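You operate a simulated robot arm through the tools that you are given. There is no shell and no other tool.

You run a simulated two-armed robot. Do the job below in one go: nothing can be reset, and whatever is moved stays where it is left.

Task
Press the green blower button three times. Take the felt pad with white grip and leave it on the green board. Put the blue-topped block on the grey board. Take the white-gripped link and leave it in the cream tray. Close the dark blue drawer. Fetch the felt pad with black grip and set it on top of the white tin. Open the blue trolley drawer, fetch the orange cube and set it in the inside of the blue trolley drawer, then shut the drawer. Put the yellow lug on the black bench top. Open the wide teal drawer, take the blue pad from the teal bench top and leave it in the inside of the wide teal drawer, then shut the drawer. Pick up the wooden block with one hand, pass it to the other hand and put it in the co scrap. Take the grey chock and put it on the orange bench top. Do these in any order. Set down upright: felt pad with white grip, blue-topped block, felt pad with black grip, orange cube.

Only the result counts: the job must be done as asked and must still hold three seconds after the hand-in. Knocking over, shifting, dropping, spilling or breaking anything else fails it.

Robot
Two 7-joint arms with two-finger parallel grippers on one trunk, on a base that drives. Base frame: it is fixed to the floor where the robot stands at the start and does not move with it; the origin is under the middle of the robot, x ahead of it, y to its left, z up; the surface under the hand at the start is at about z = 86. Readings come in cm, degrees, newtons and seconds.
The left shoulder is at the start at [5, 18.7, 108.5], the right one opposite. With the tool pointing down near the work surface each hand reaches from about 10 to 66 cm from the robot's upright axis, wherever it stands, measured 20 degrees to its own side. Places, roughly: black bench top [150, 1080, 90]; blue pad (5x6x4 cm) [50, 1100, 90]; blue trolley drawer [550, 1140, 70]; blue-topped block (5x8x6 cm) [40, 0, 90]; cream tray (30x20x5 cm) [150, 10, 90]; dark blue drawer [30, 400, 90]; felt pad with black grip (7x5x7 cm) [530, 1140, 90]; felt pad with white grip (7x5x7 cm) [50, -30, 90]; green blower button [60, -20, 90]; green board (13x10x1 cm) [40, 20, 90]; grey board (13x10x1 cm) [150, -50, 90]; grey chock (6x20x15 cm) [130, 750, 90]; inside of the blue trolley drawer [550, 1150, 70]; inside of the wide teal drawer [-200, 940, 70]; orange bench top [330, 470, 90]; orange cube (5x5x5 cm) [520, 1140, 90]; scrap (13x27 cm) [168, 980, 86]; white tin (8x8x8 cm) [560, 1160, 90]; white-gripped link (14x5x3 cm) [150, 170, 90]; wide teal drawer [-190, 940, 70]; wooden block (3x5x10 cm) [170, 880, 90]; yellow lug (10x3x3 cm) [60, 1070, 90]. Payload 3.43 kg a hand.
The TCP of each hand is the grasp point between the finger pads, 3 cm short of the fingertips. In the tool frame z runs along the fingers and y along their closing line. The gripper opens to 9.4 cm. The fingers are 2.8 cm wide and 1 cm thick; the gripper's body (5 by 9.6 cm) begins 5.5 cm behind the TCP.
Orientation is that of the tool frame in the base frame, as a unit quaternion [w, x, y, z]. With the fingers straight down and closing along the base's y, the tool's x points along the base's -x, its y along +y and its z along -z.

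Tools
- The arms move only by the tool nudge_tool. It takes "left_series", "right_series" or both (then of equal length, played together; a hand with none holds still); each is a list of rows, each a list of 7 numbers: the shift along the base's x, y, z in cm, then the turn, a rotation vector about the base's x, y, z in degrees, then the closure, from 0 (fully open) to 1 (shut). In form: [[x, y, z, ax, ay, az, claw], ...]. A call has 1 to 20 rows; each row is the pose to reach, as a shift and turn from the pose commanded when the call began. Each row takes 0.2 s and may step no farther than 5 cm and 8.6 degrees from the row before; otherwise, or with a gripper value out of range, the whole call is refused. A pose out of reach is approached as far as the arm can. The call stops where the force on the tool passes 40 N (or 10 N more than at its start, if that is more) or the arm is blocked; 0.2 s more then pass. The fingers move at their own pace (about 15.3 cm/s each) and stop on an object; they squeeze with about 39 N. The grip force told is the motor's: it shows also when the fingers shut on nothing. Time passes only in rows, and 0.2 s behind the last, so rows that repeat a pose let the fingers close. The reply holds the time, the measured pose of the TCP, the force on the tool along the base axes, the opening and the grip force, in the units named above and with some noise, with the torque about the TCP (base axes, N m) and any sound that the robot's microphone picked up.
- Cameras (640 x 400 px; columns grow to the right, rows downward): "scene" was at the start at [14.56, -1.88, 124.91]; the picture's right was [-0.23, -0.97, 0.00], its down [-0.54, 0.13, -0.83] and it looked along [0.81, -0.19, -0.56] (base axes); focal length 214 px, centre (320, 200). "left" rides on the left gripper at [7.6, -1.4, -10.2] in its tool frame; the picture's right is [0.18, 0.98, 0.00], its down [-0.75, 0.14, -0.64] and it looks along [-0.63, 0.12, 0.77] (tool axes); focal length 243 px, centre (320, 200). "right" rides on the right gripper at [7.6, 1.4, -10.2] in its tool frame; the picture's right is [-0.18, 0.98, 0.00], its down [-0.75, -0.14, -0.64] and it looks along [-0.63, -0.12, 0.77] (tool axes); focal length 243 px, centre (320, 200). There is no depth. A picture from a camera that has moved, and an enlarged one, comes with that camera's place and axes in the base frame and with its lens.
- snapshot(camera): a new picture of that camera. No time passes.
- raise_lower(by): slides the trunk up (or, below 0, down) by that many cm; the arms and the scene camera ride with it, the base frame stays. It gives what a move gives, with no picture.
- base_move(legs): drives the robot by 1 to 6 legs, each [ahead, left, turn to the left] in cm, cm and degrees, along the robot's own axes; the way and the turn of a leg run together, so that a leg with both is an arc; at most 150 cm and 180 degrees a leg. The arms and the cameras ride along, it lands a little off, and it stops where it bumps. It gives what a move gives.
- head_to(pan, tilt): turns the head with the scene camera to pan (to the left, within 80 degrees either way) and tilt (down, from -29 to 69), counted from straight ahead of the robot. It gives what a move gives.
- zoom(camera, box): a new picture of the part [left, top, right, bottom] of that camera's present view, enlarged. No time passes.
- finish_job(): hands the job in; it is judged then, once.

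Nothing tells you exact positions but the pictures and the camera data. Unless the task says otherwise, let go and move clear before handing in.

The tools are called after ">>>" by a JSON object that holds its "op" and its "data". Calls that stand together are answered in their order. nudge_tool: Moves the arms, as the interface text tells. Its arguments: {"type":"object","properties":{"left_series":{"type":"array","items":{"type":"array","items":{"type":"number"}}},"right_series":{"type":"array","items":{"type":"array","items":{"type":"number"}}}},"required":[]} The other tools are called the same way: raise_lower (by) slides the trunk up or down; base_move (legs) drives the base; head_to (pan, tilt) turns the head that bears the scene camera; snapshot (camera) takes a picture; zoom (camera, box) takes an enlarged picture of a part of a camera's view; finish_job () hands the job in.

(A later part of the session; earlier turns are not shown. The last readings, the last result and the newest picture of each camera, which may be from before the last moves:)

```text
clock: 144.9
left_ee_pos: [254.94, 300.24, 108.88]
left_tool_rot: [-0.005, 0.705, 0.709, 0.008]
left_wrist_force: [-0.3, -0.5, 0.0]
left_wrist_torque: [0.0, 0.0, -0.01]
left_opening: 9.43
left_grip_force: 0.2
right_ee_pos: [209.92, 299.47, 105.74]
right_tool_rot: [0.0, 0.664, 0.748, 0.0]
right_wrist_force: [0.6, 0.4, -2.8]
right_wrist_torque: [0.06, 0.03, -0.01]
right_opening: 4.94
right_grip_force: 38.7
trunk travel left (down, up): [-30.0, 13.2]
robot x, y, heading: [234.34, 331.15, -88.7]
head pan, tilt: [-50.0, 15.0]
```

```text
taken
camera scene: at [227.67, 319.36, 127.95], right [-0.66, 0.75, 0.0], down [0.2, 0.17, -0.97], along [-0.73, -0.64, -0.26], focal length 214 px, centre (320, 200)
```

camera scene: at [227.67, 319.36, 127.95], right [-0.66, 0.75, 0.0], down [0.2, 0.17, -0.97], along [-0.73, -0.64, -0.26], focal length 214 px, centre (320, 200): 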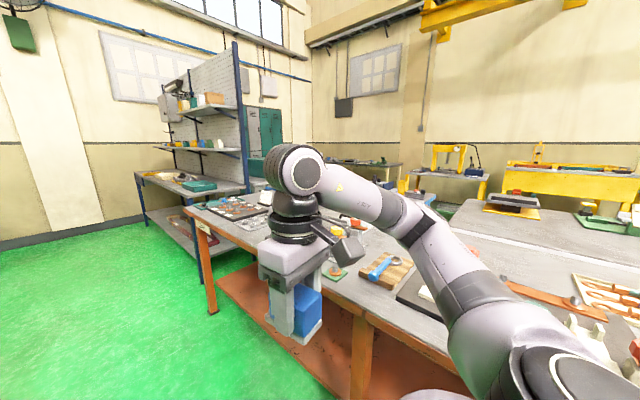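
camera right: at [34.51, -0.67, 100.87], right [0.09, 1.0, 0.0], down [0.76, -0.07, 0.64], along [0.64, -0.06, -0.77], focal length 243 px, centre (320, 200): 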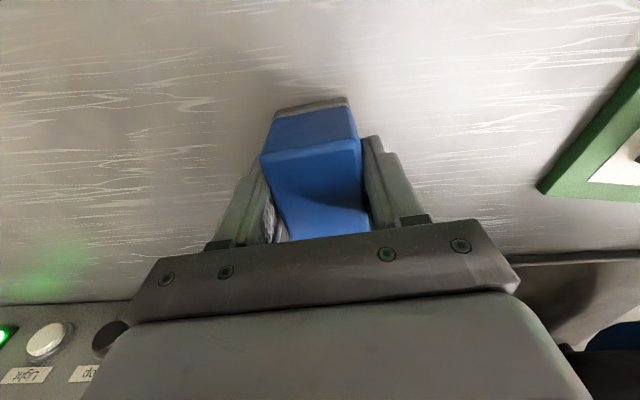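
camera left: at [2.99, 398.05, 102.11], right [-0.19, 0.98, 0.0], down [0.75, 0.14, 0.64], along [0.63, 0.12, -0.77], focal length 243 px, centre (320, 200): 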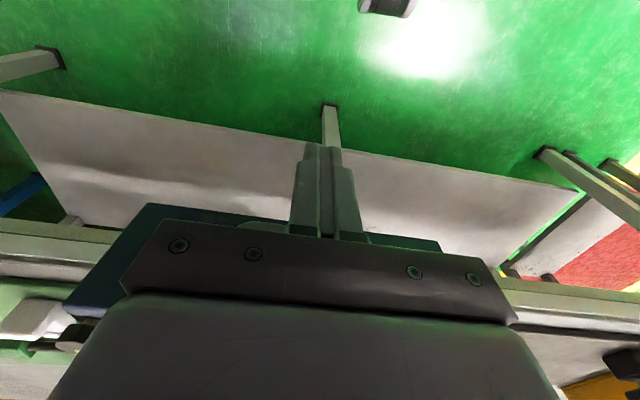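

The link should be at the near end of this orange-legged bench (y≈170), and the shelf bench beyond holds the tray and grey board. I'll drive to y≈170 and face the bench.

>>> {"op": "base_move", "data": {"legs": [[150, 0, 0], [10, 0, 0], [0, 0, -91]]}}

>>> {"op": "head_to", "data": {"pan": 0, "tilt": 35}}

>>> {"op": "snapshot", "data": {"camera": "scene"}}

```text
clock: 157.0
left_ee_pos: [207.27, 149.98, 108.78]
left_tool_rot: [0.002, 1.0, -0.002, 0.009]
left_wrist_force: [-0.3, -0.4, 1.4]
left_wrist_torque: [0.03, -0.01, 0.01]
left_opening: 9.41
left_grip_force: 0.1
right_ee_pos: [206.83, 194.98, 105.55]
right_tool_rot: [0.0, 0.999, 0.054, 0.001]
right_wrist_force: [-0.3, -0.1, -2.9]
right_wrist_torque: [0.0, 0.02, 0.02]
right_opening: 4.89
right_grip_force: 39.0
trunk travel left (down, up): [-30.0, 13.2]
robot x, y, heading: [237.85, 170.27, -179.3]
head pan, tilt: [-50.0, 15.0]
```

```text
clock: 158.2
left_ee_pos: [207.2, 149.93, 108.68]
left_tool_rot: [0.003, 1.0, -0.001, 0.01]
left_wrist_force: [-0.3, 0.3, 0.1]
left_wrist_torque: [-0.02, 0.0, 0.02]
left_opening: 9.4
left_grip_force: 0.0
right_ee_pos: [206.88, 195.04, 105.52]
right_tool_rot: [0.0, 0.998, 0.055, 0.0]
right_wrist_force: [0.0, -0.3, -2.8]
right_wrist_torque: [0.02, -0.02, 0.0]
right_opening: 4.91
right_grip_force: 38.7
trunk travel left (down, up): [-30.0, 13.2]
robot x, y, heading: [238.32, 170.39, -179.4]
head pan, tilt: [0.0, 35.0]
```

```text
taken
camera scene: at [223.79, 170.15, 124.75], right [-0.01, 1.0, 0.0], down [0.57, 0.01, -0.82], along [-0.82, -0.01, -0.57], focal length 214 px, centre (320, 200)
```

scene: 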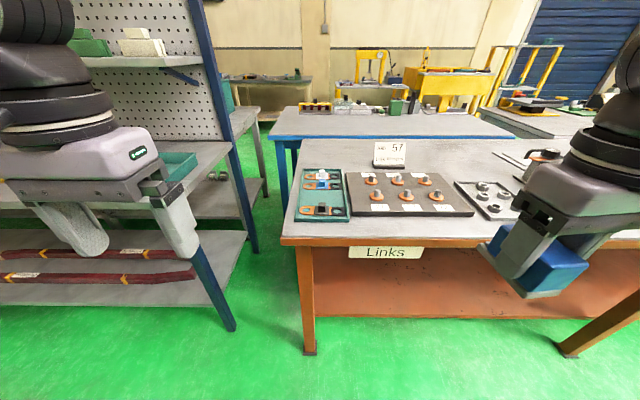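

>>> {"op": "zoom", "data": {"camera": "scene", "box": [280, 150, 480, 250]}}

```text
3.20 times, centred on (380, 200) of scene
camera zoom: at [223.79, 170.15, 124.75], right [-0.01, 1.0, 0.0], down [0.57, 0.01, -0.82], along [-0.82, -0.01, -0.57], focal length 686 px, centre (128, 200)
```

zoom: 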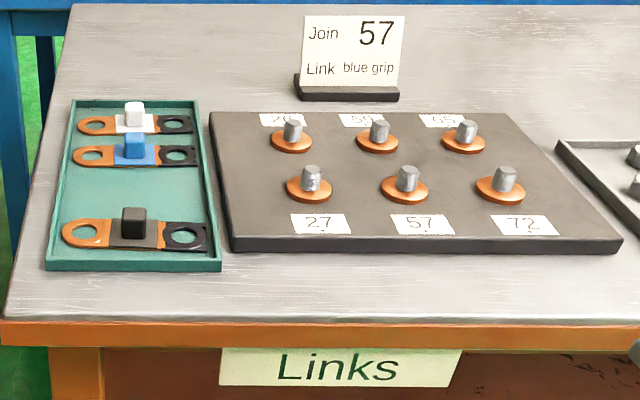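

The white-gripped link lies in the teal tray at about [157, 170], next to the blue one. I'll drive closer so that the left arm can reach it.

>>> {"op": "base_move", "data": {"legs": [[22, -12, -0.7]]}}

>>> {"op": "nudge_tool", "data": {"left_series": [[-4, 1, 0, 0, 0, 0, 0], [-8, 3, 0, 0, 0, 0, 0], [-12, 5, 0, 0, 0, 0, 0], [-15, 7, 0, 0, 0, 0, 0], [-15, 8, 0, 0, 0, 0, 0]]}}

>>> {"op": "snapshot", "data": {"camera": "scene"}}

>>> {"op": "snapshot", "data": {"camera": "left"}}

```text
clock: 160.1
left_ee_pos: [184.97, 162.32, 108.78]
left_tool_rot: [0.003, 1.0, -0.008, 0.009]
left_wrist_force: [0.2, 0.3, -0.2]
left_wrist_torque: [0.01, 0.01, -0.02]
left_opening: 9.39
left_grip_force: 0.0
right_ee_pos: [185.2, 207.25, 105.55]
right_tool_rot: [0.0, 0.999, 0.049, 0.001]
right_wrist_force: [-0.3, 0.4, -2.8]
right_wrist_torque: [-0.01, -0.03, -0.01]
right_opening: 4.93
right_grip_force: 38.9
trunk travel left (down, up): [-30.0, 13.2]
robot x, y, heading: [216.16, 182.42, 180.0]
head pan, tilt: [0.0, 35.0]
```

```text
clock: 161.2
left_ee_pos: [169.88, 170.23, 108.73]
left_tool_rot: [0.003, 1.0, -0.008, 0.009]
left_wrist_force: [-0.1, 0.5, 0.1]
left_wrist_torque: [0.03, 0.02, -0.01]
left_opening: 9.4
left_grip_force: 0.1
right_ee_pos: [185.11, 207.38, 105.62]
right_tool_rot: [-0.001, 0.999, 0.049, 0.0]
right_wrist_force: [-0.3, 0.4, -2.7]
right_wrist_torque: [-0.01, -0.04, -0.01]
right_opening: 4.91
right_grip_force: 39.2
trunk travel left (down, up): [-30.0, 13.2]
robot x, y, heading: [216.48, 182.12, 179.9]
head pan, tilt: [0.0, 35.0]
```

```text
taken
camera scene: at [201.73, 182.24, 124.75], right [0.0, 1.0, 0.0], down [0.57, 0.0, -0.82], along [-0.82, 0.0, -0.57], focal length 214 px, centre (320, 200)
```

scene: 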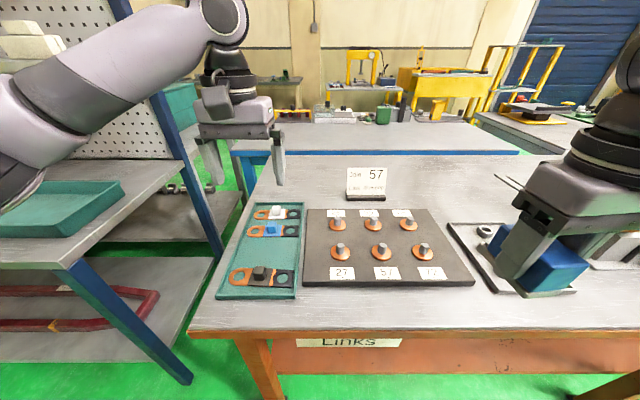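

```text
taken
camera left: at [177.46, 171.6, 119.11], right [0.17, -0.99, 0.01], down [-0.77, -0.13, 0.63], along [-0.62, -0.11, -0.78], focal length 243 px, centre (320, 200)
```

left: 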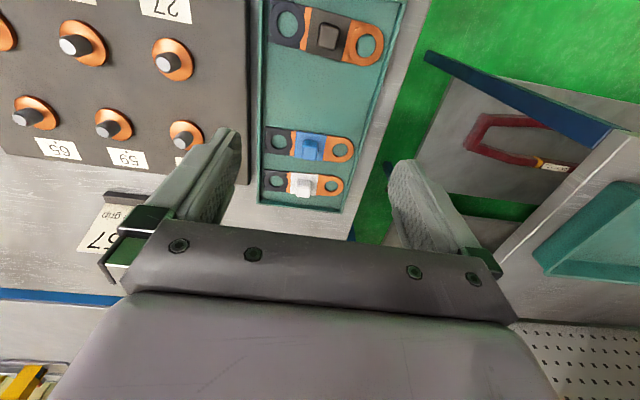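

>>> {"op": "zoom", "data": {"camera": "left", "box": [250, 110, 370, 220]}}

>>> {"op": "zoom", "data": {"camera": "scene", "box": [210, 190, 310, 310]}}

```text
3.64 times, centred on (310, 165) of left
camera zoom: at [177.46, 171.6, 119.11], right [0.17, -0.99, 0.01], down [-0.77, -0.13, 0.63], along [-0.62, -0.11, -0.78], focal length 882 px, centre (356, 327)
```

zoom: 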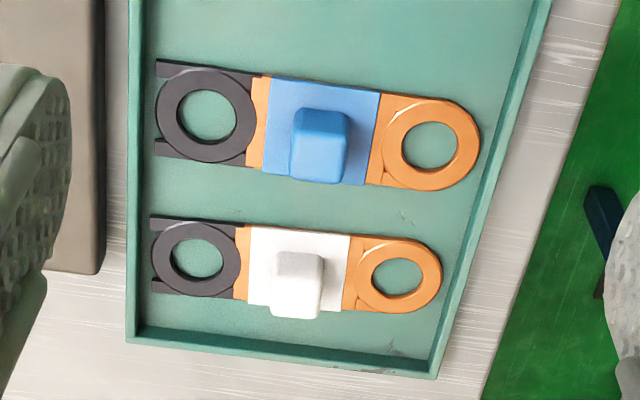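

```text
3.33 times, centred on (260, 250) of scene
camera zoom: at [201.73, 182.24, 124.75], right [0.0, 1.0, 0.0], down [0.57, 0.0, -0.82], along [-0.82, 0.0, -0.57], focal length 715 px, centre (520, 33)
```

zoom: 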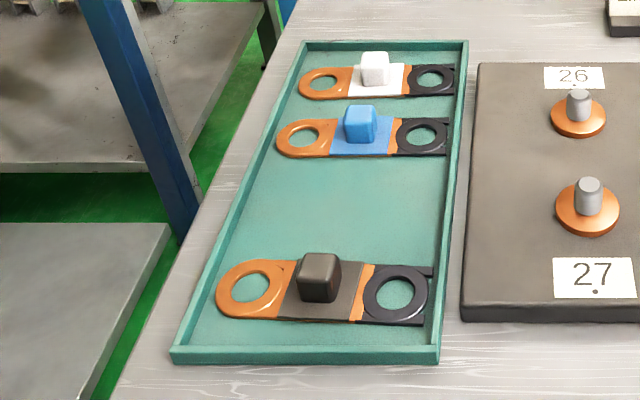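

The white grip is at about [154.7, 170.1, 88.3], with the link lying along y. I'll bring the half-open left hand above it.

>>> {"op": "nudge_tool", "data": {"left_series": [[-4, 0, -2, 0, 0, 0, 0.45], [-8, 0, -4, 0, 0, 0, 0.45], [-12, -0.1, -7, 0, 0, 0, 0.45], [-15.1, -0.1, -10, 0, 0, 0, 0.45], [-15.1, -0.1, -12, 0, 0, 0, 0.45], [-15.1, -0.1, -12, 0, 0, 0, 0.45]]}}

>>> {"op": "snapshot", "data": {"camera": "left"}}

>>> {"op": "zoom", "data": {"camera": "scene", "box": [210, 140, 340, 260]}}

```text
clock: 162.7
left_ee_pos: [154.77, 170.17, 96.86]
left_tool_rot: [0.003, 1.0, -0.007, 0.009]
left_wrist_force: [0.7, -0.7, -0.3]
left_wrist_torque: [0.01, 0.01, -0.01]
left_opening: 5.15
left_grip_force: 0.1
left hand out of reach, approached as far as the arm can: row 4
right_ee_pos: [185.18, 207.28, 105.59]
right_tool_rot: [0.0, 0.999, 0.049, 0.0]
right_wrist_force: [-0.8, 0.0, -2.5]
right_wrist_torque: [0.01, -0.03, 0.0]
right_opening: 4.92
right_grip_force: 39.0
trunk travel left (down, up): [-30.0, 13.2]
robot x, y, heading: [216.03, 182.06, 179.9]
head pan, tilt: [0.0, 35.0]
```

```text
taken
camera left: at [162.49, 171.51, 107.15], right [0.17, -0.99, 0.01], down [-0.77, -0.12, 0.63], along [-0.62, -0.11, -0.78], focal length 243 px, centre (320, 200)
```

left: 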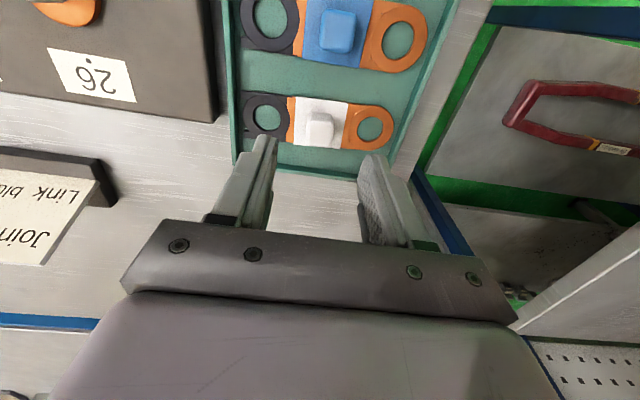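

```text
3.33 times, centred on (275, 200) of scene
camera zoom: at [201.72, 182.22, 124.75], right [0.0, 1.0, 0.0], down [0.57, 0.0, -0.82], along [-0.82, 0.0, -0.57], focal length 715 px, centre (470, 200)
```

zoom: 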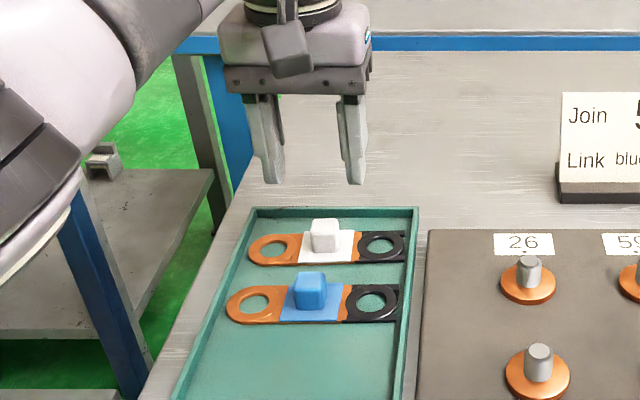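

>>> {"op": "nudge_tool", "data": {"left_series": [[0.1, -0.1, -2, 0, 0, 0, 0.45], [0.1, -0.1, -4, 0, 0, 0, 0.45], [0.1, -0.1, -5.4, 0, 0, 0, 0.45], [0.1, -0.1, -6.0, 0, 0, 0, 0.45], [0.1, -0.1, -6.2, 0, 0, 0, 0.45], [0.1, -0.1, -6.2, 0, 0, 0, 0.45]]}}

>>> {"op": "zoom", "data": {"camera": "left", "box": [200, 80, 460, 280]}}

>>> {"op": "zoom", "data": {"camera": "scene", "box": [230, 140, 330, 260]}}

```text
clock: 164.1
left_ee_pos: [154.95, 170.0, 90.48]
left_tool_rot: [0.003, 1.0, -0.007, 0.01]
left_wrist_force: [-0.6, 0.9, 0.2]
left_wrist_torque: [-0.02, -0.03, -0.02]
left_opening: 5.15
left_grip_force: 0.0
right_ee_pos: [185.13, 207.36, 105.6]
right_tool_rot: [-0.001, 0.999, 0.049, 0.0]
right_wrist_force: [0.6, -0.2, -1.8]
right_wrist_torque: [0.01, -0.05, -0.04]
right_opening: 4.89
right_grip_force: 38.9
trunk travel left (down, up): [-30.0, 13.2]
robot x, y, heading: [216.41, 182.09, 180.0]
head pan, tilt: [0.0, 35.0]
```

```text
2.00 times, centred on (330, 180) of left
camera zoom: at [162.53, 171.4, 100.87], right [0.17, -0.99, 0.01], down [-0.77, -0.13, 0.63], along [-0.62, -0.11, -0.78], focal length 485 px, centre (300, 240)
```

zoom: 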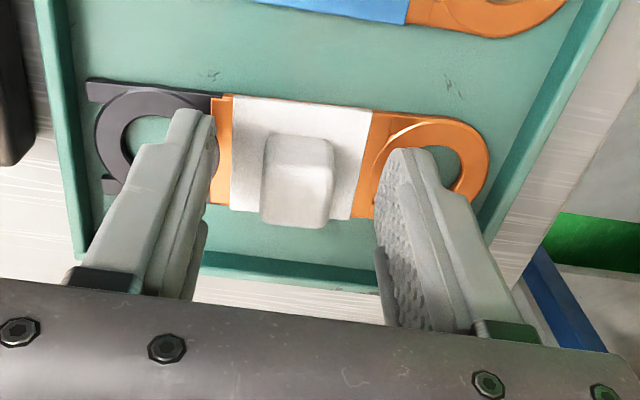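

```text
3.33 times, centred on (280, 200) of scene
camera zoom: at [201.72, 182.23, 124.75], right [0.0, 1.0, 0.0], down [0.57, 0.0, -0.82], along [-0.82, 0.0, -0.57], focal length 715 px, centre (453, 200)
```

zoom: 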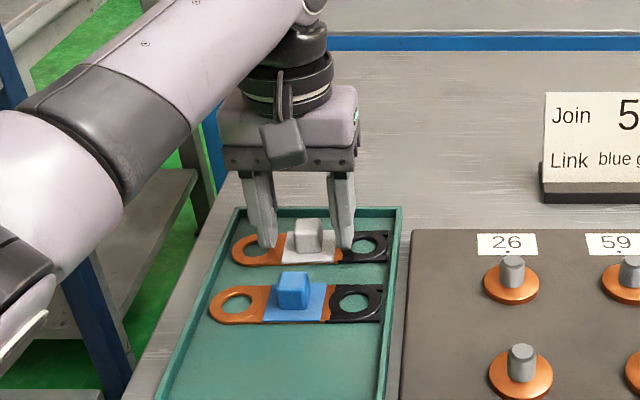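

>>> {"op": "nudge_tool", "data": {"left_series": [[0, 0, 0, 0, 0, 0, 0.7], [0, 0, 0, 0, 0, 0, 0.9], [0, 0, 0, 0, 0, 0, 1], [0, 0, 0, 0, 0, 0, 1], [0, 0, 1, 0, 0, 0, 1], [0, 0, 3, 0, 0, 0, 1], [0, 0, 6, 0, 0, 0, 1], [3, 0, 10, 0, 0, 0, 1], [7, 0, 13, 0, 0, 0, 1], [11, 0, 15, 0, 0, 0, 1], [15, 0, 15, 0, 0, 0, 1], [19, 0, 15, 0, 0, 0, 1], [22, 0, 15, 0, 0, 0, 1], [24, 0, 15, 0, 0, 0, 1]]}}

>>> {"op": "snapshot", "data": {"camera": "left"}}

>>> {"op": "snapshot", "data": {"camera": "scene"}}

```text
clock: 167.1
left_ee_pos: [179.0, 170.07, 105.49]
left_tool_rot: [0.002, 1.0, -0.007, 0.009]
left_wrist_force: [-0.7, -0.4, -1.6]
left_wrist_torque: [-0.01, 0.0, 0.02]
left_opening: 2.13
left_grip_force: 38.9
right_ee_pos: [185.03, 207.38, 105.52]
right_tool_rot: [0.0, 0.999, 0.048, 0.0]
right_wrist_force: [-0.1, -0.7, -2.3]
right_wrist_torque: [0.0, -0.03, 0.01]
right_opening: 4.9
right_grip_force: 39.0
trunk travel left (down, up): [-30.0, 13.2]
robot x, y, heading: [216.51, 182.07, 179.9]
head pan, tilt: [0.0, 35.0]
```

```text
taken
camera left: at [186.56, 171.47, 115.99], right [0.17, -0.99, 0.01], down [-0.77, -0.13, 0.63], along [-0.62, -0.11, -0.78], focal length 243 px, centre (320, 200)
```

left: 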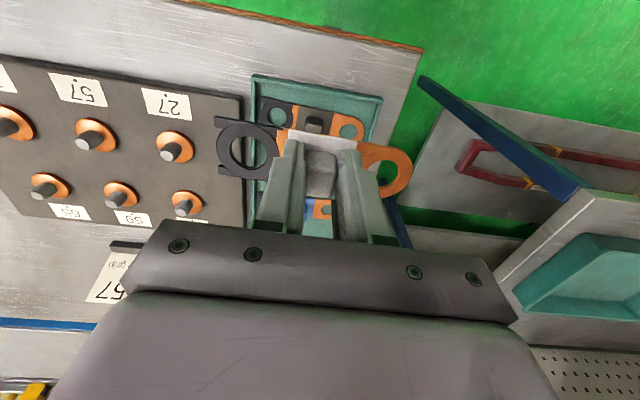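

```text
taken
camera scene: at [201.72, 182.23, 124.75], right [0.0, 1.0, 0.0], down [0.57, 0.0, -0.82], along [-0.82, 0.0, -0.57], focal length 214 px, centre (320, 200)
```

scene: 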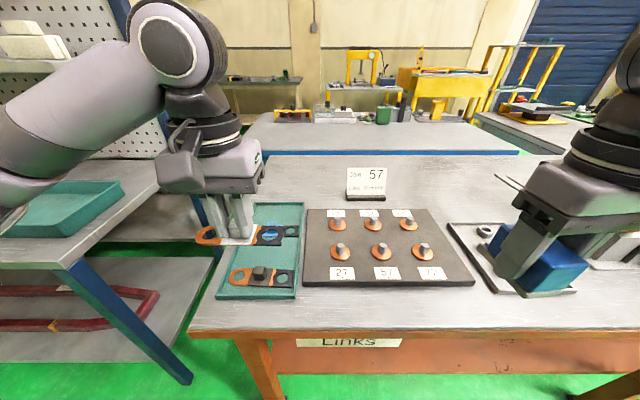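

The link is held in the left hand. I'll back off and strafe left (toward -y) along the shelf bench to the tray and grey board.

>>> {"op": "base_move", "data": {"legs": [[-20, 0, 0], [0, 150, 0], [0, 40, 0]]}}

>>> {"op": "head_to", "data": {"pan": 0, "tilt": 30}}

>>> {"op": "snapshot", "data": {"camera": "scene"}}

```text
clock: 185.1
left_ee_pos: [200.54, -19.73, 105.56]
left_tool_rot: [0.003, 1.0, 0.001, 0.009]
left_wrist_force: [0.2, -0.1, -0.4]
left_wrist_torque: [0.0, -0.02, 0.0]
left_opening: 2.12
left_grip_force: 38.9
right_ee_pos: [206.1, 17.55, 105.62]
right_tool_rot: [0.0, 0.998, 0.056, 0.0]
right_wrist_force: [-0.3, 0.0, -1.9]
right_wrist_torque: [0.01, -0.02, 0.02]
right_opening: 4.93
right_grip_force: 38.8
trunk travel left (down, up): [-30.0, 13.2]
robot x, y, heading: [237.67, -7.09, -179.4]
head pan, tilt: [0.0, 35.0]
```

```text
clock: 185.8
left_ee_pos: [200.45, -19.77, 105.62]
left_tool_rot: [0.002, 1.0, 0.0, 0.009]
left_wrist_force: [-0.1, 0.0, -0.9]
left_wrist_torque: [-0.01, -0.04, -0.01]
left_opening: 2.1
left_grip_force: 39.6
right_ee_pos: [206.05, 17.66, 105.46]
right_tool_rot: [0.0, 0.998, 0.057, 0.0]
right_wrist_force: [-0.1, 1.2, -3.1]
right_wrist_torque: [0.0, 0.0, -0.04]
right_opening: 4.88
right_grip_force: 39.0
trunk travel left (down, up): [-30.0, 13.2]
robot x, y, heading: [237.28, -7.34, -179.4]
head pan, tilt: [0.0, 30.0]
```

```text
taken
camera scene: at [222.82, -7.27, 125.52], right [-0.01, 1.0, 0.0], down [0.5, 0.01, -0.87], along [-0.87, -0.01, -0.5], focal length 214 px, centre (320, 200)
```

scene: 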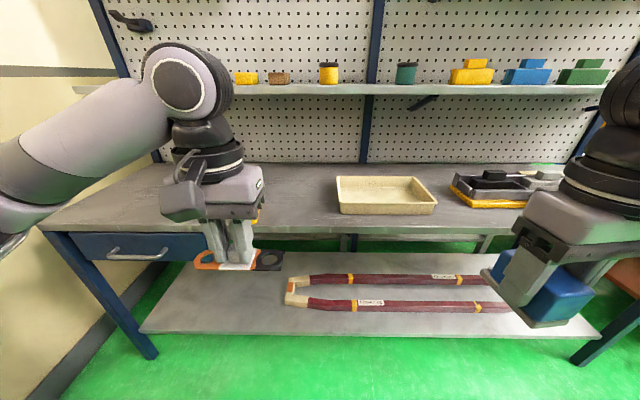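

The cream tray is centred near [152, 15]. I'll drive in and right so the left hand can place the link in it.

>>> {"op": "base_move", "data": {"legs": [[30, -28, -0.5]]}}

>>> {"op": "snapshot", "data": {"camera": "scene"}}

>>> {"op": "snapshot", "data": {"camera": "left"}}

```text
clock: 188.8
left_ee_pos: [170.05, 8.32, 105.71]
left_tool_rot: [0.002, 1.0, -0.004, 0.01]
left_wrist_force: [0.1, -0.8, -1.0]
left_wrist_torque: [0.04, 0.0, -0.01]
left_opening: 2.1
left_grip_force: 39.1
right_ee_pos: [175.95, 45.47, 105.57]
right_tool_rot: [0.0, 0.999, 0.053, 0.0]
right_wrist_force: [-0.4, -0.3, -3.0]
right_wrist_torque: [0.01, 0.0, 0.0]
right_opening: 4.9
right_grip_force: 38.9
trunk travel left (down, up): [-30.0, 13.2]
robot x, y, heading: [207.63, 20.68, -179.7]
head pan, tilt: [0.0, 30.0]
```

```text
taken
camera scene: at [192.56, 20.52, 125.52], right [-0.01, 1.0, 0.0], down [0.5, 0.0, -0.87], along [-0.87, -0.01, -0.5], focal length 214 px, centre (320, 200)
```

scene: 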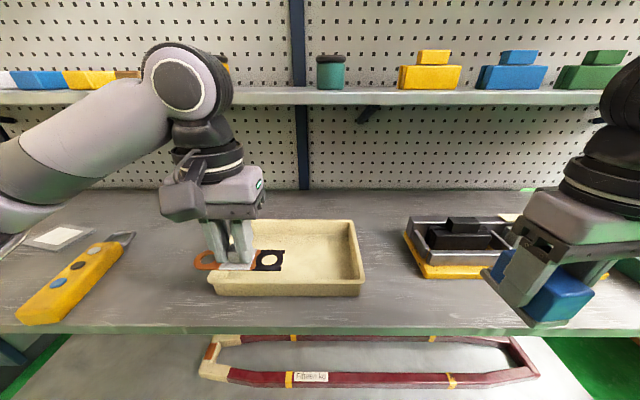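

```text
taken
camera left: at [177.68, 9.65, 115.98], right [0.18, -0.98, 0.01], down [-0.77, -0.13, 0.63], along [-0.62, -0.12, -0.78], focal length 243 px, centre (320, 200)
```

left: 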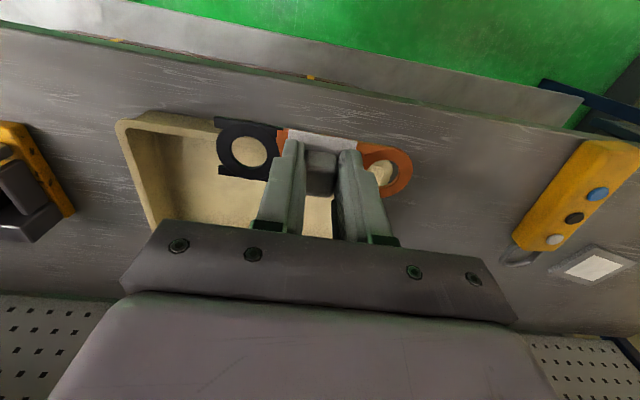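

The tray centre refines to about [153.8, 13.4]. I'll carry the link over it and lower into it.

>>> {"op": "nudge_tool", "data": {"left_series": [[-4, 1.3, 0, 0, 0, 0, 1], [-8, 2.6, 0, 0, 0, 0, 1], [-12, 3.9, 0, 0, 0, 0, 1], [-16, 5.1, 0, 0, 0, 0, 1], [-16, 5.1, -4, 0, 0, 0, 1], [-16, 5.1, -8, 0, 0, 0, 1], [-16, 5.1, -11, 0, 0, 0, 1], [-16, 5.1, -12.5, 0, 0, 0, 1], [-16, 5.1, -12.5, 0, 0, 0, 1]]}}

>>> {"op": "snapshot", "data": {"camera": "left"}}

>>> {"op": "zoom", "data": {"camera": "scene", "box": [180, 150, 400, 310]}}

```text
clock: 190.8
left_ee_pos: [154.04, 13.38, 93.09]
left_tool_rot: [0.003, 1.0, -0.004, 0.009]
left_wrist_force: [-0.4, 0.5, -1.6]
left_wrist_torque: [-0.03, 0.01, 0.02]
left_opening: 2.09
left_grip_force: 39.4
right_ee_pos: [176.0, 45.46, 105.54]
right_tool_rot: [0.0, 0.999, 0.053, 0.001]
right_wrist_force: [0.7, -1.0, -3.6]
right_wrist_torque: [0.04, 0.01, 0.01]
right_opening: 4.89
right_grip_force: 38.8
trunk travel left (down, up): [-30.0, 13.2]
robot x, y, heading: [207.2, 20.38, -179.5]
head pan, tilt: [0.0, 30.0]
```

```text
taken
camera left: at [161.66, 14.78, 103.43], right [0.18, -0.98, 0.01], down [-0.77, -0.13, 0.63], along [-0.62, -0.12, -0.78], focal length 243 px, centre (320, 200)
```

left: 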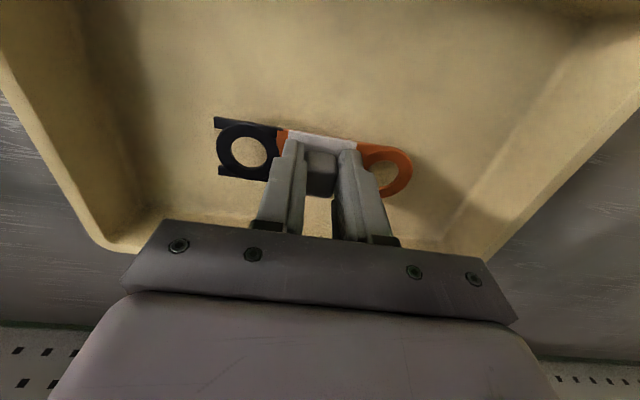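

```text
2.50 times, centred on (290, 230) of scene
camera zoom: at [192.57, 20.51, 125.53], right [-0.01, 1.0, 0.0], down [0.5, 0.0, -0.87], along [-0.87, -0.01, -0.5], focal length 536 px, centre (395, 125)
```

zoom: 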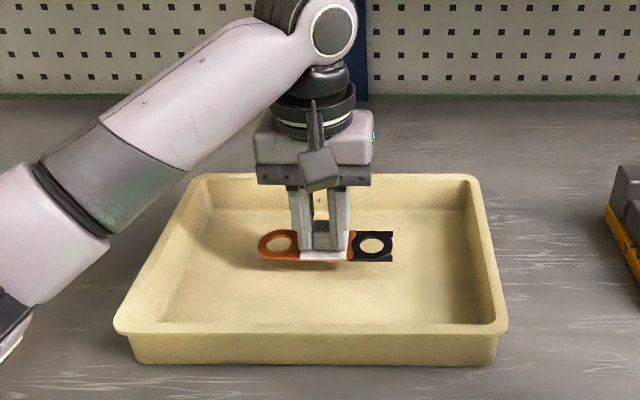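

>>> {"op": "nudge_tool", "data": {"left_series": [[0, 0, -0.5, 0, 0, 0, 1], [0, 0, -1.0, 0, 0, 0, 1], [0, 0, -1.4, 0, 0, 0, 1], [0, 0, -1.7, 0, 0, 0, 1], [0, 0, -1.7, 0, 0, 0, 1]]}}

>>> {"op": "zoom", "data": {"camera": "scene", "box": [250, 200, 350, 280]}}

```text
clock: 192.0
left_ee_pos: [154.25, 13.36, 91.37]
left_tool_rot: [0.003, 1.0, -0.003, 0.01]
left_wrist_force: [0.5, 0.2, -0.7]
left_wrist_torque: [-0.02, -0.03, 0.0]
left_opening: 2.08
left_grip_force: 38.9
right_ee_pos: [175.89, 45.49, 105.55]
right_tool_rot: [-0.001, 0.999, 0.054, 0.0]
right_wrist_force: [0.4, 0.4, -2.8]
right_wrist_torque: [-0.04, -0.03, -0.01]
right_opening: 4.9
right_grip_force: 39.2
trunk travel left (down, up): [-30.0, 13.2]
robot x, y, heading: [207.63, 20.25, -179.6]
head pan, tilt: [0.0, 30.0]
```

```text
5.00 times, centred on (300, 240) of scene
camera zoom: at [192.57, 20.51, 125.53], right [-0.01, 1.0, 0.0], down [0.5, 0.0, -0.87], along [-0.87, -0.01, -0.5], focal length 1072 px, centre (420, 0)
```

zoom: 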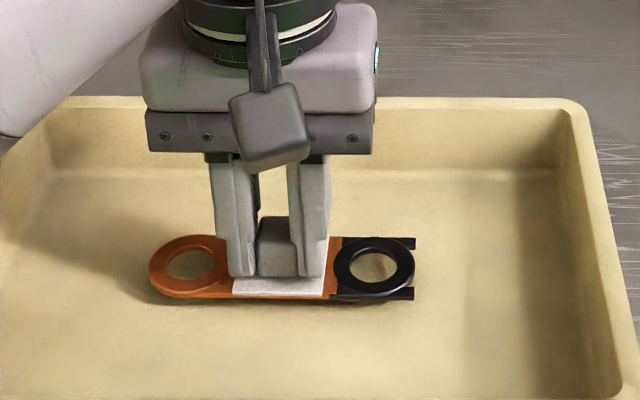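

>>> {"op": "nudge_tool", "data": {"left_series": [[0, 0, -0.2, 0, 0, 0, 1], [0, 0, -0.35, 0, 0, 0, 1], [0, 0, -0.45, 0, 0, 0, 1], [0, 0, -0.45, 0, 0, 0, 1]]}}

```text
clock: 193.0
left_ee_pos: [154.09, 13.3, 90.94]
left_tool_rot: [0.003, 1.0, -0.003, 0.01]
left_wrist_force: [-0.3, -0.5, -0.7]
left_wrist_torque: [0.0, -0.03, 0.0]
left_opening: 2.13
left_grip_force: 39.0
right_ee_pos: [175.98, 45.6, 105.64]
right_tool_rot: [0.0, 0.999, 0.054, 0.0]
right_wrist_force: [0.2, 0.3, -2.1]
right_wrist_torque: [0.01, -0.02, 0.01]
right_opening: 4.92
right_grip_force: 39.1
trunk travel left (down, up): [-30.0, 13.2]
robot x, y, heading: [206.99, 20.67, -179.6]
head pan, tilt: [0.0, 30.0]
```

>>> {"op": "nudge_tool", "data": {"left_series": [[0, 0, -0.2, 0, 0, 0, 1], [0, 0, -0.35, 0, 0, 0, 1], [0, 0, -0.35, 0, 0, 0, 1]]}}

>>> {"op": "zoom", "data": {"camera": "scene", "box": [250, 200, 350, 280]}}

```text
clock: 193.8
left_ee_pos: [154.22, 13.36, 90.6]
left_tool_rot: [0.002, 1.0, -0.003, 0.01]
left_wrist_force: [-0.4, 0.2, -0.6]
left_wrist_torque: [0.04, -0.01, -0.03]
left_opening: 2.09
left_grip_force: 39.2
right_ee_pos: [176.06, 45.49, 105.61]
right_tool_rot: [0.0, 0.999, 0.053, 0.0]
right_wrist_force: [-0.7, -0.1, -2.1]
right_wrist_torque: [-0.02, -0.02, 0.04]
right_opening: 4.93
right_grip_force: 38.0
trunk travel left (down, up): [-30.0, 13.2]
robot x, y, heading: [207.68, 20.21, -179.4]
head pan, tilt: [0.0, 30.0]
```

```text
5.00 times, centred on (300, 240) of scene
camera zoom: at [192.57, 20.51, 125.53], right [-0.01, 1.0, 0.0], down [0.5, 0.0, -0.87], along [-0.87, -0.01, -0.5], focal length 1072 px, centre (420, 0)
```

zoom: 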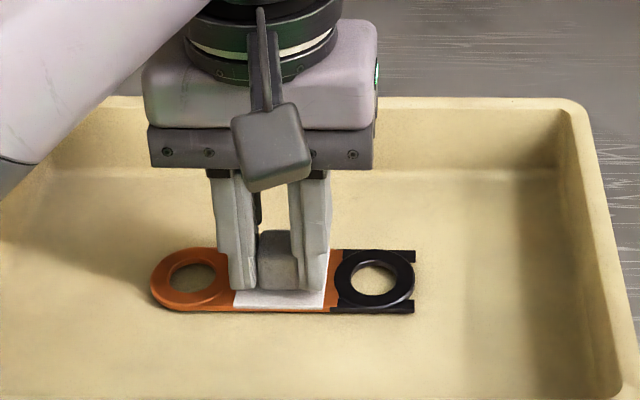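

>>> {"op": "nudge_tool", "data": {"left_series": [[0, 0, -0.15, 0, 0, 0, 1], [0, 0, -0.3, 0, 0, 0, 1], [0, 0, -0.3, 0, 0, 0, 1]]}}

```text
clock: 194.6
left_ee_pos: [154.08, 13.39, 90.46]
left_tool_rot: [0.003, 1.0, -0.004, 0.009]
left_wrist_force: [0.6, -0.6, 3.7]
left_wrist_torque: [0.19, -0.08, 0.03]
left_opening: 2.09
left_grip_force: 39.0
right_ee_pos: [176.11, 45.53, 105.58]
right_tool_rot: [0.0, 0.999, 0.053, 0.0]
right_wrist_force: [-0.6, -0.5, -2.3]
right_wrist_torque: [-0.02, -0.07, 0.01]
right_opening: 4.92
right_grip_force: 38.7
trunk travel left (down, up): [-30.0, 13.2]
robot x, y, heading: [207.45, 20.65, -179.5]
head pan, tilt: [0.0, 30.0]
```

Contact. I'll ease off slightly, open gradually and retreat.

>>> {"op": "nudge_tool", "data": {"left_series": [[0, 0, 0.15, 0, 0, 0, 1], [0, 0, 0.15, 0, 0, 0, 0.76], [0, 0, 0.15, 0, 0, 0, 0.7], [0, 0, 0.15, 0, 0, 0, 0.6], [0, 0, 0.15, 0, 0, 0, 0.45], [0, 0, 1.5, 0, 0, 0, 0.45], [0, 0, 5, 0, 0, 0, 0.45], [0, 0, 9.5, 0, 0, 0, 0.3], [4, 0, 13, 0, 0, 0, 0], [8, 0, 15, 0, 0, 0, 0], [12, 0, 17, 0, 0, 0, 0], [16, 0, 18, 0, 0, 0, 0], [20, -1, 18, 0, 0, 0, 0], [20, -1, 18, 0, 0, 0, 0]]}}

>>> {"op": "snapshot", "data": {"camera": "scene"}}

```text
refused: row 9 steps farther than a row can; nothing moved
```

```text
taken
camera scene: at [192.6, 20.5, 125.54], right [-0.01, 1.0, 0.0], down [0.5, 0.0, -0.87], along [-0.87, -0.01, -0.5], focal length 214 px, centre (320, 200)
```

scene: 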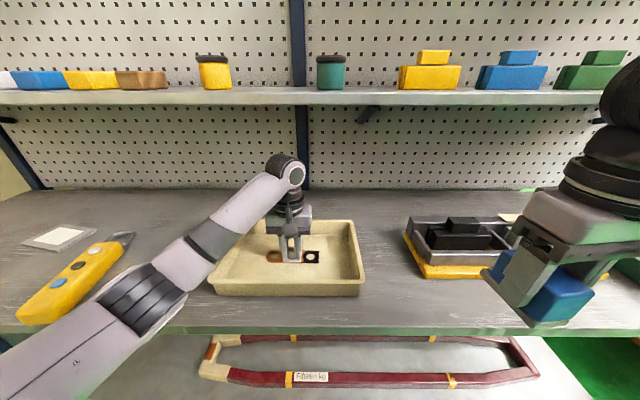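

>>> {"op": "nudge_tool", "data": {"left_series": [[0, 0, 0.15, 0, 0, 0, 1], [0, 0, 0.15, 0, 0, 0, 0.76], [0, 0, 0.15, 0, 0, 0, 0.7], [0, 0, 0.15, 0, 0, 0, 0.6], [0, 0, 0.15, 0, 0, 0, 0.45], [0, 0, 1.5, 0, 0, 0, 0.45], [0, 0, 5, 0, 0, 0, 0.45], [0, 0, 9.5, 0, 0, 0, 0.3], [3, 0, 13, 0, 0, 0, 0], [7, 0, 15, 0, 0, 0, 0], [11, 0, 17, 0, 0, 0, 0], [15, 0, 18, 0, 0, 0, 0], [19, -1, 18, 0, 0, 0, 0], [19, -1, 18, 0, 0, 0, 0]]}}

>>> {"op": "zoom", "data": {"camera": "scene", "box": [180, 190, 400, 310]}}

>>> {"op": "zoom", "data": {"camera": "scene", "box": [0, 180, 200, 340]}}

```text
clock: 197.6
left_ee_pos: [173.17, 12.21, 108.37]
left_tool_rot: [0.002, 1.0, -0.003, 0.01]
left_wrist_force: [0.2, -0.3, 0.5]
left_wrist_torque: [0.01, -0.01, 0.02]
left_opening: 9.4
left_grip_force: 0.0
right_ee_pos: [175.95, 45.45, 105.59]
right_tool_rot: [0.0, 0.999, 0.053, 0.0]
right_wrist_force: [1.0, 0.3, -2.6]
right_wrist_torque: [0.02, -0.04, -0.01]
right_opening: 4.92
right_grip_force: 38.6
trunk travel left (down, up): [-30.0, 13.2]
robot x, y, heading: [207.49, 20.53, -179.4]
head pan, tilt: [0.0, 30.0]
```

```text
2.91 times, centred on (290, 250) of scene
camera zoom: at [192.57, 20.51, 125.53], right [-0.01, 1.0, 0.0], down [0.5, 0.0, -0.87], along [-0.87, -0.01, -0.5], focal length 624 px, centre (407, 54)
```

zoom: 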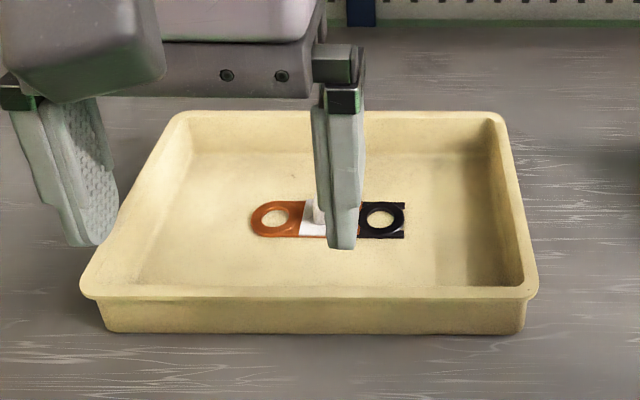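

```text
2.50 times, centred on (100, 260) of scene
camera zoom: at [192.57, 20.51, 125.53], right [-0.01, 1.0, 0.0], down [0.5, 0.0, -0.87], along [-0.87, -0.01, -0.5], focal length 536 px, centre (870, 50)
```

zoom: 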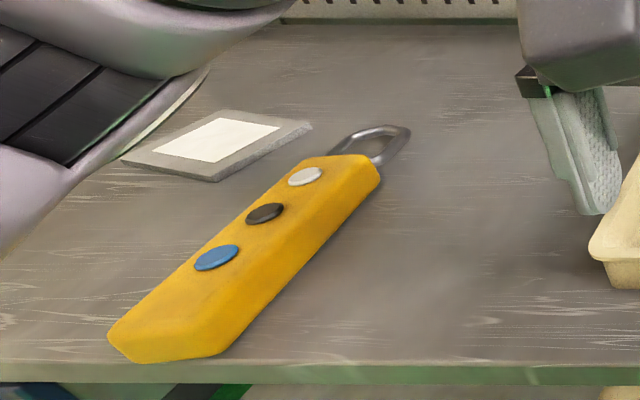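

The link rests in the tray. Next I'll strafe left about 86 cm to place the blue block on the grey board at about [147, -52].

>>> {"op": "base_move", "data": {"legs": [[0, 84, -0.5]]}}

>>> {"op": "head_to", "data": {"pan": 0, "tilt": 35}}

>>> {"op": "snapshot", "data": {"camera": "scene"}}

>>> {"op": "snapshot", "data": {"camera": "right"}}

```text
clock: 205.4
left_ee_pos: [173.36, -71.33, 108.3]
left_tool_rot: [0.003, 1.0, -0.007, 0.01]
left_wrist_force: [0.1, 0.1, -0.1]
left_wrist_torque: [0.01, 0.01, -0.02]
left_opening: 9.37
left_grip_force: 0.1
right_ee_pos: [176.4, -38.22, 105.52]
right_tool_rot: [0.0, 0.999, 0.049, 0.0]
right_wrist_force: [-0.4, -0.4, -2.7]
right_wrist_torque: [0.0, -0.02, 0.01]
right_opening: 4.92
right_grip_force: 38.9
trunk travel left (down, up): [-30.0, 13.2]
robot x, y, heading: [207.54, -63.23, 180.2]
head pan, tilt: [0.0, 30.0]
```

```text
clock: 206.0
left_ee_pos: [173.34, -71.43, 108.5]
left_tool_rot: [0.003, 1.0, -0.007, 0.01]
left_wrist_force: [1.4, -0.6, -0.2]
left_wrist_torque: [0.03, 0.0, 0.02]
left_opening: 9.39
left_grip_force: 0.1
right_ee_pos: [176.42, -38.03, 105.63]
right_tool_rot: [0.0, 0.999, 0.05, 0.0]
right_wrist_force: [-0.1, -0.6, -3.5]
right_wrist_torque: [0.02, 0.04, 0.03]
right_opening: 4.93
right_grip_force: 38.2
trunk travel left (down, up): [-30.0, 13.2]
robot x, y, heading: [207.36, -63.62, 180.0]
head pan, tilt: [0.0, 35.0]
```

```text
taken
camera scene: at [193.04, -63.22, 124.75], right [0.0, 1.0, 0.0], down [0.57, 0.0, -0.82], along [-0.82, 0.0, -0.57], focal length 214 px, centre (320, 200)
```

scene: 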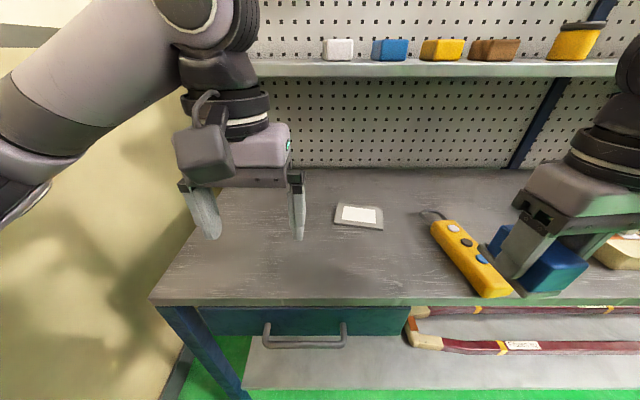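

```text
taken
camera right: at [184.08, -38.83, 115.93], right [-0.09, -1.0, 0.0], down [-0.76, 0.07, 0.64], along [-0.64, 0.06, -0.77], focal length 243 px, centre (320, 200)
```

right: 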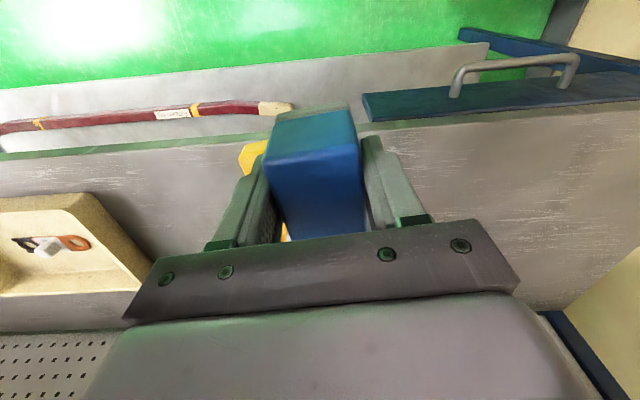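

>>> {"op": "zoom", "data": {"camera": "scene", "box": [300, 180, 420, 255]}}

```text
5.33 times, centred on (360, 218) of scene
camera zoom: at [193.04, -63.22, 124.75], right [0.0, 1.0, 0.0], down [0.57, 0.0, -0.82], along [-0.82, 0.0, -0.57], focal length 1144 px, centre (107, 107)
```

zoom: 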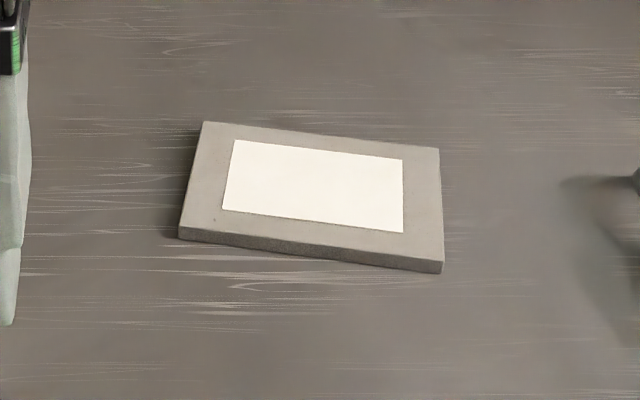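

The grey board centre is about [146.0, -52.3], turned about -11°. I'll edge forward 4 cm for reach and then carry the block over.

>>> {"op": "base_move", "data": {"legs": [[4, 0, 0]]}}

>>> {"op": "nudge_tool", "data": {"right_series": [[-4, -2, 0, 0, 0, 0, 1], [-8, -4, 0, 0, 0, -4, 1], [-12, -6, 0, 0, 0, -8, 1], [-16, -8, -1, 0, 0, -12, 1], [-20, -11, -2, 0, 0, -16, 1], [-24, -14, -4, 0, 0, -16.4, 1], [-26.4, -14.2, -7, 0, 0, -16.4, 1], [-26.4, -14.2, -10, 0, 0, -16.4, 1], [-26.4, -14.2, -11.5, 0, 0, -16.4, 1], [-26.4, -14.2, -11.5, 0, 0, -16.4, 1]]}}

>>> {"op": "snapshot", "data": {"camera": "right"}}

>>> {"op": "zoom", "data": {"camera": "scene", "box": [280, 120, 480, 260]}}

```text
clock: 206.9
left_ee_pos: [169.2, -71.2, 108.32]
left_tool_rot: [0.003, 1.0, -0.008, 0.01]
left_wrist_force: [-0.4, -0.1, 0.3]
left_wrist_torque: [-0.04, -0.03, 0.02]
left_opening: 9.4
left_grip_force: 0.1
right_ee_pos: [172.35, -38.05, 105.61]
right_tool_rot: [0.0, 0.999, 0.049, 0.0]
right_wrist_force: [-0.5, 0.1, -3.1]
right_wrist_torque: [0.0, -0.07, 0.0]
right_opening: 4.92
right_grip_force: 39.0
trunk travel left (down, up): [-30.0, 13.2]
robot x, y, heading: [203.67, -63.35, 179.8]
head pan, tilt: [0.0, 35.0]
```

```text
refused: row 5 steps farther than a row can; nothing moved
```

```text
taken
camera right: at [180.01, -38.82, 115.91], right [-0.09, -1.0, 0.0], down [-0.76, 0.07, 0.64], along [-0.64, 0.06, -0.77], focal length 243 px, centre (320, 200)
```

right: 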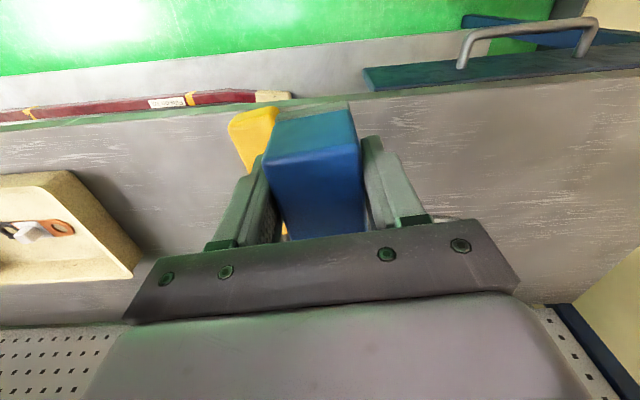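

```text
2.86 times, centred on (380, 190) of scene
camera zoom: at [188.97, -63.21, 124.74], right [0.0, 1.0, 0.0], down [0.57, 0.0, -0.82], along [-0.82, 0.0, -0.57], focal length 613 px, centre (149, 229)
```

zoom: 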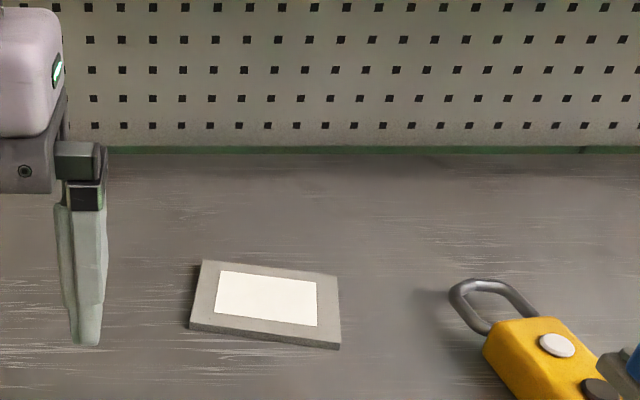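

>>> {"op": "nudge_tool", "data": {"right_series": [[-4, -2, 0, 0, 0, 0, 1], [-8, -4, 0, 0, 0, -4, 1], [-12, -6, 0, 0, 0, -8, 1], [-15.5, -8, -1, 0, 0, -12, 1], [-19, -10, -2, 0, 0, -16, 1], [-22.5, -12, -4, 0, 0, -16.4, 1], [-25, -14, -7, 0, 0, -16.4, 1], [-26.3, -14.2, -10, 0, 0, -16.4, 1], [-26.3, -14.2, -11.5, 0, 0, -16.4, 1], [-26.3, -14.2, -11.5, 0, 0, -16.4, 1]]}}

>>> {"op": "snapshot", "data": {"camera": "right"}}

>>> {"op": "zoom", "data": {"camera": "scene", "box": [280, 120, 480, 260]}}

```text
clock: 209.1
left_ee_pos: [169.32, -71.31, 108.37]
left_tool_rot: [0.003, 1.0, -0.007, 0.009]
left_wrist_force: [-0.8, -0.6, -0.1]
left_wrist_torque: [-0.01, 0.02, 0.0]
left_opening: 9.41
left_grip_force: 0.0
right_ee_pos: [146.01, -52.3, 94.03]
right_tool_rot: [0.0, 0.996, -0.094, 0.0]
right_wrist_force: [0.4, -0.8, -2.0]
right_wrist_torque: [0.02, -0.01, 0.04]
right_opening: 4.92
right_grip_force: 38.4
trunk travel left (down, up): [-30.0, 13.2]
robot x, y, heading: [203.82, -63.61, 179.9]
head pan, tilt: [0.0, 35.0]
```

```text
taken
camera right: at [153.25, -55.16, 104.36], right [-0.36, -0.93, 0.0], down [-0.71, 0.28, 0.64], along [-0.6, 0.23, -0.77], focal length 243 px, centre (320, 200)
```

right: 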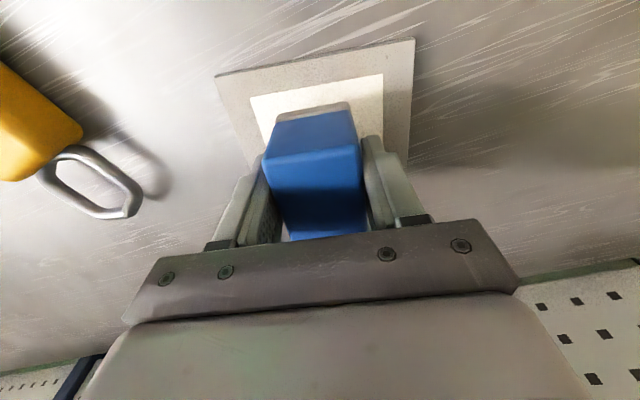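

```text
2.86 times, centred on (380, 190) of scene
camera zoom: at [189.02, -63.22, 124.75], right [0.0, 1.0, 0.0], down [0.57, 0.0, -0.82], along [-0.82, 0.0, -0.57], focal length 613 px, centre (149, 229)
```

zoom: 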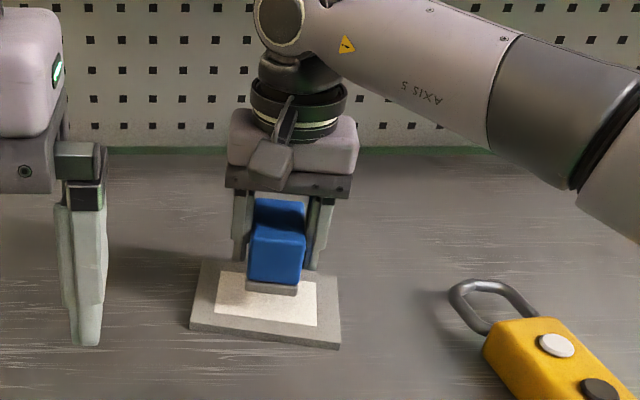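

>>> {"op": "nudge_tool", "data": {"right_series": [[0, 0, -0.8, 0, 0, 0, 1], [0, 0, -1.5, 0, 0, 0, 1], [0, 0, -2.0, 0, 0, 0, 1], [0, 0, -2.3, 0, 0, 0, 1], [0, 0, -2.3, 0, 0, 0, 1]]}}

>>> {"op": "zoom", "data": {"camera": "scene", "box": [300, 160, 420, 255]}}

```text
clock: 210.3
left_ee_pos: [169.29, -71.36, 108.27]
left_tool_rot: [0.002, 1.0, -0.007, 0.01]
left_wrist_force: [0.2, 0.2, 0.6]
left_wrist_torque: [-0.04, 0.02, 0.01]
left_opening: 9.42
left_grip_force: 0.0
right_ee_pos: [146.09, -52.47, 91.86]
right_tool_rot: [0.0, 0.996, -0.093, 0.0]
right_wrist_force: [0.1, -0.2, -2.9]
right_wrist_torque: [-0.05, 0.0, 0.0]
right_opening: 4.92
right_grip_force: 39.0
trunk travel left (down, up): [-30.0, 13.2]
robot x, y, heading: [203.58, -63.87, 180.1]
head pan, tilt: [0.0, 35.0]
```

```text
4.21 times, centred on (360, 208) of scene
camera zoom: at [189.02, -63.22, 124.75], right [0.0, 1.0, 0.0], down [0.57, 0.0, -0.82], along [-0.82, 0.0, -0.57], focal length 903 px, centre (152, 168)
```

zoom: 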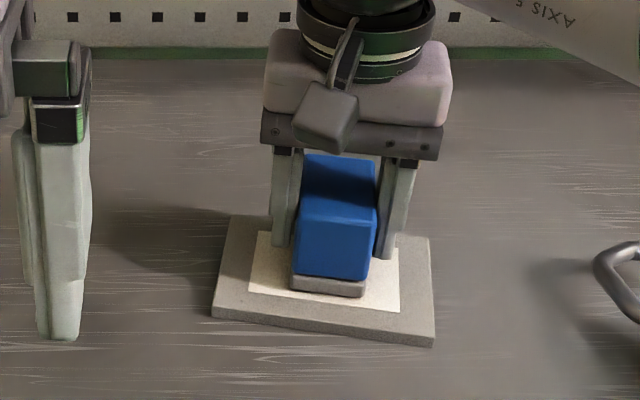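

>>> {"op": "nudge_tool", "data": {"right_series": [[0, 0, -0.15, 0, 0, 0, 1], [0, 0, -0.3, 0, 0, 0, 1], [0, 0, -0.4, 0, 0, 0, 1], [0, 0, -0.4, 0, 0, 0, 1]]}}

```text
clock: 211.3
left_ee_pos: [169.37, -71.37, 108.31]
left_tool_rot: [0.002, 1.0, -0.008, 0.009]
left_wrist_force: [-0.6, 0.3, -0.3]
left_wrist_torque: [0.02, 0.03, -0.01]
left_opening: 9.42
left_grip_force: 0.0
right_ee_pos: [146.11, -52.28, 91.59]
right_tool_rot: [0.001, 0.996, -0.094, -0.002]
right_wrist_force: [0.3, 1.4, 9.4]
right_wrist_torque: [0.28, 0.5, -0.02]
right_opening: 4.91
right_grip_force: 38.9
trunk travel left (down, up): [-30.0, 13.2]
robot x, y, heading: [203.74, -63.42, 180.0]
head pan, tilt: [0.0, 35.0]
```

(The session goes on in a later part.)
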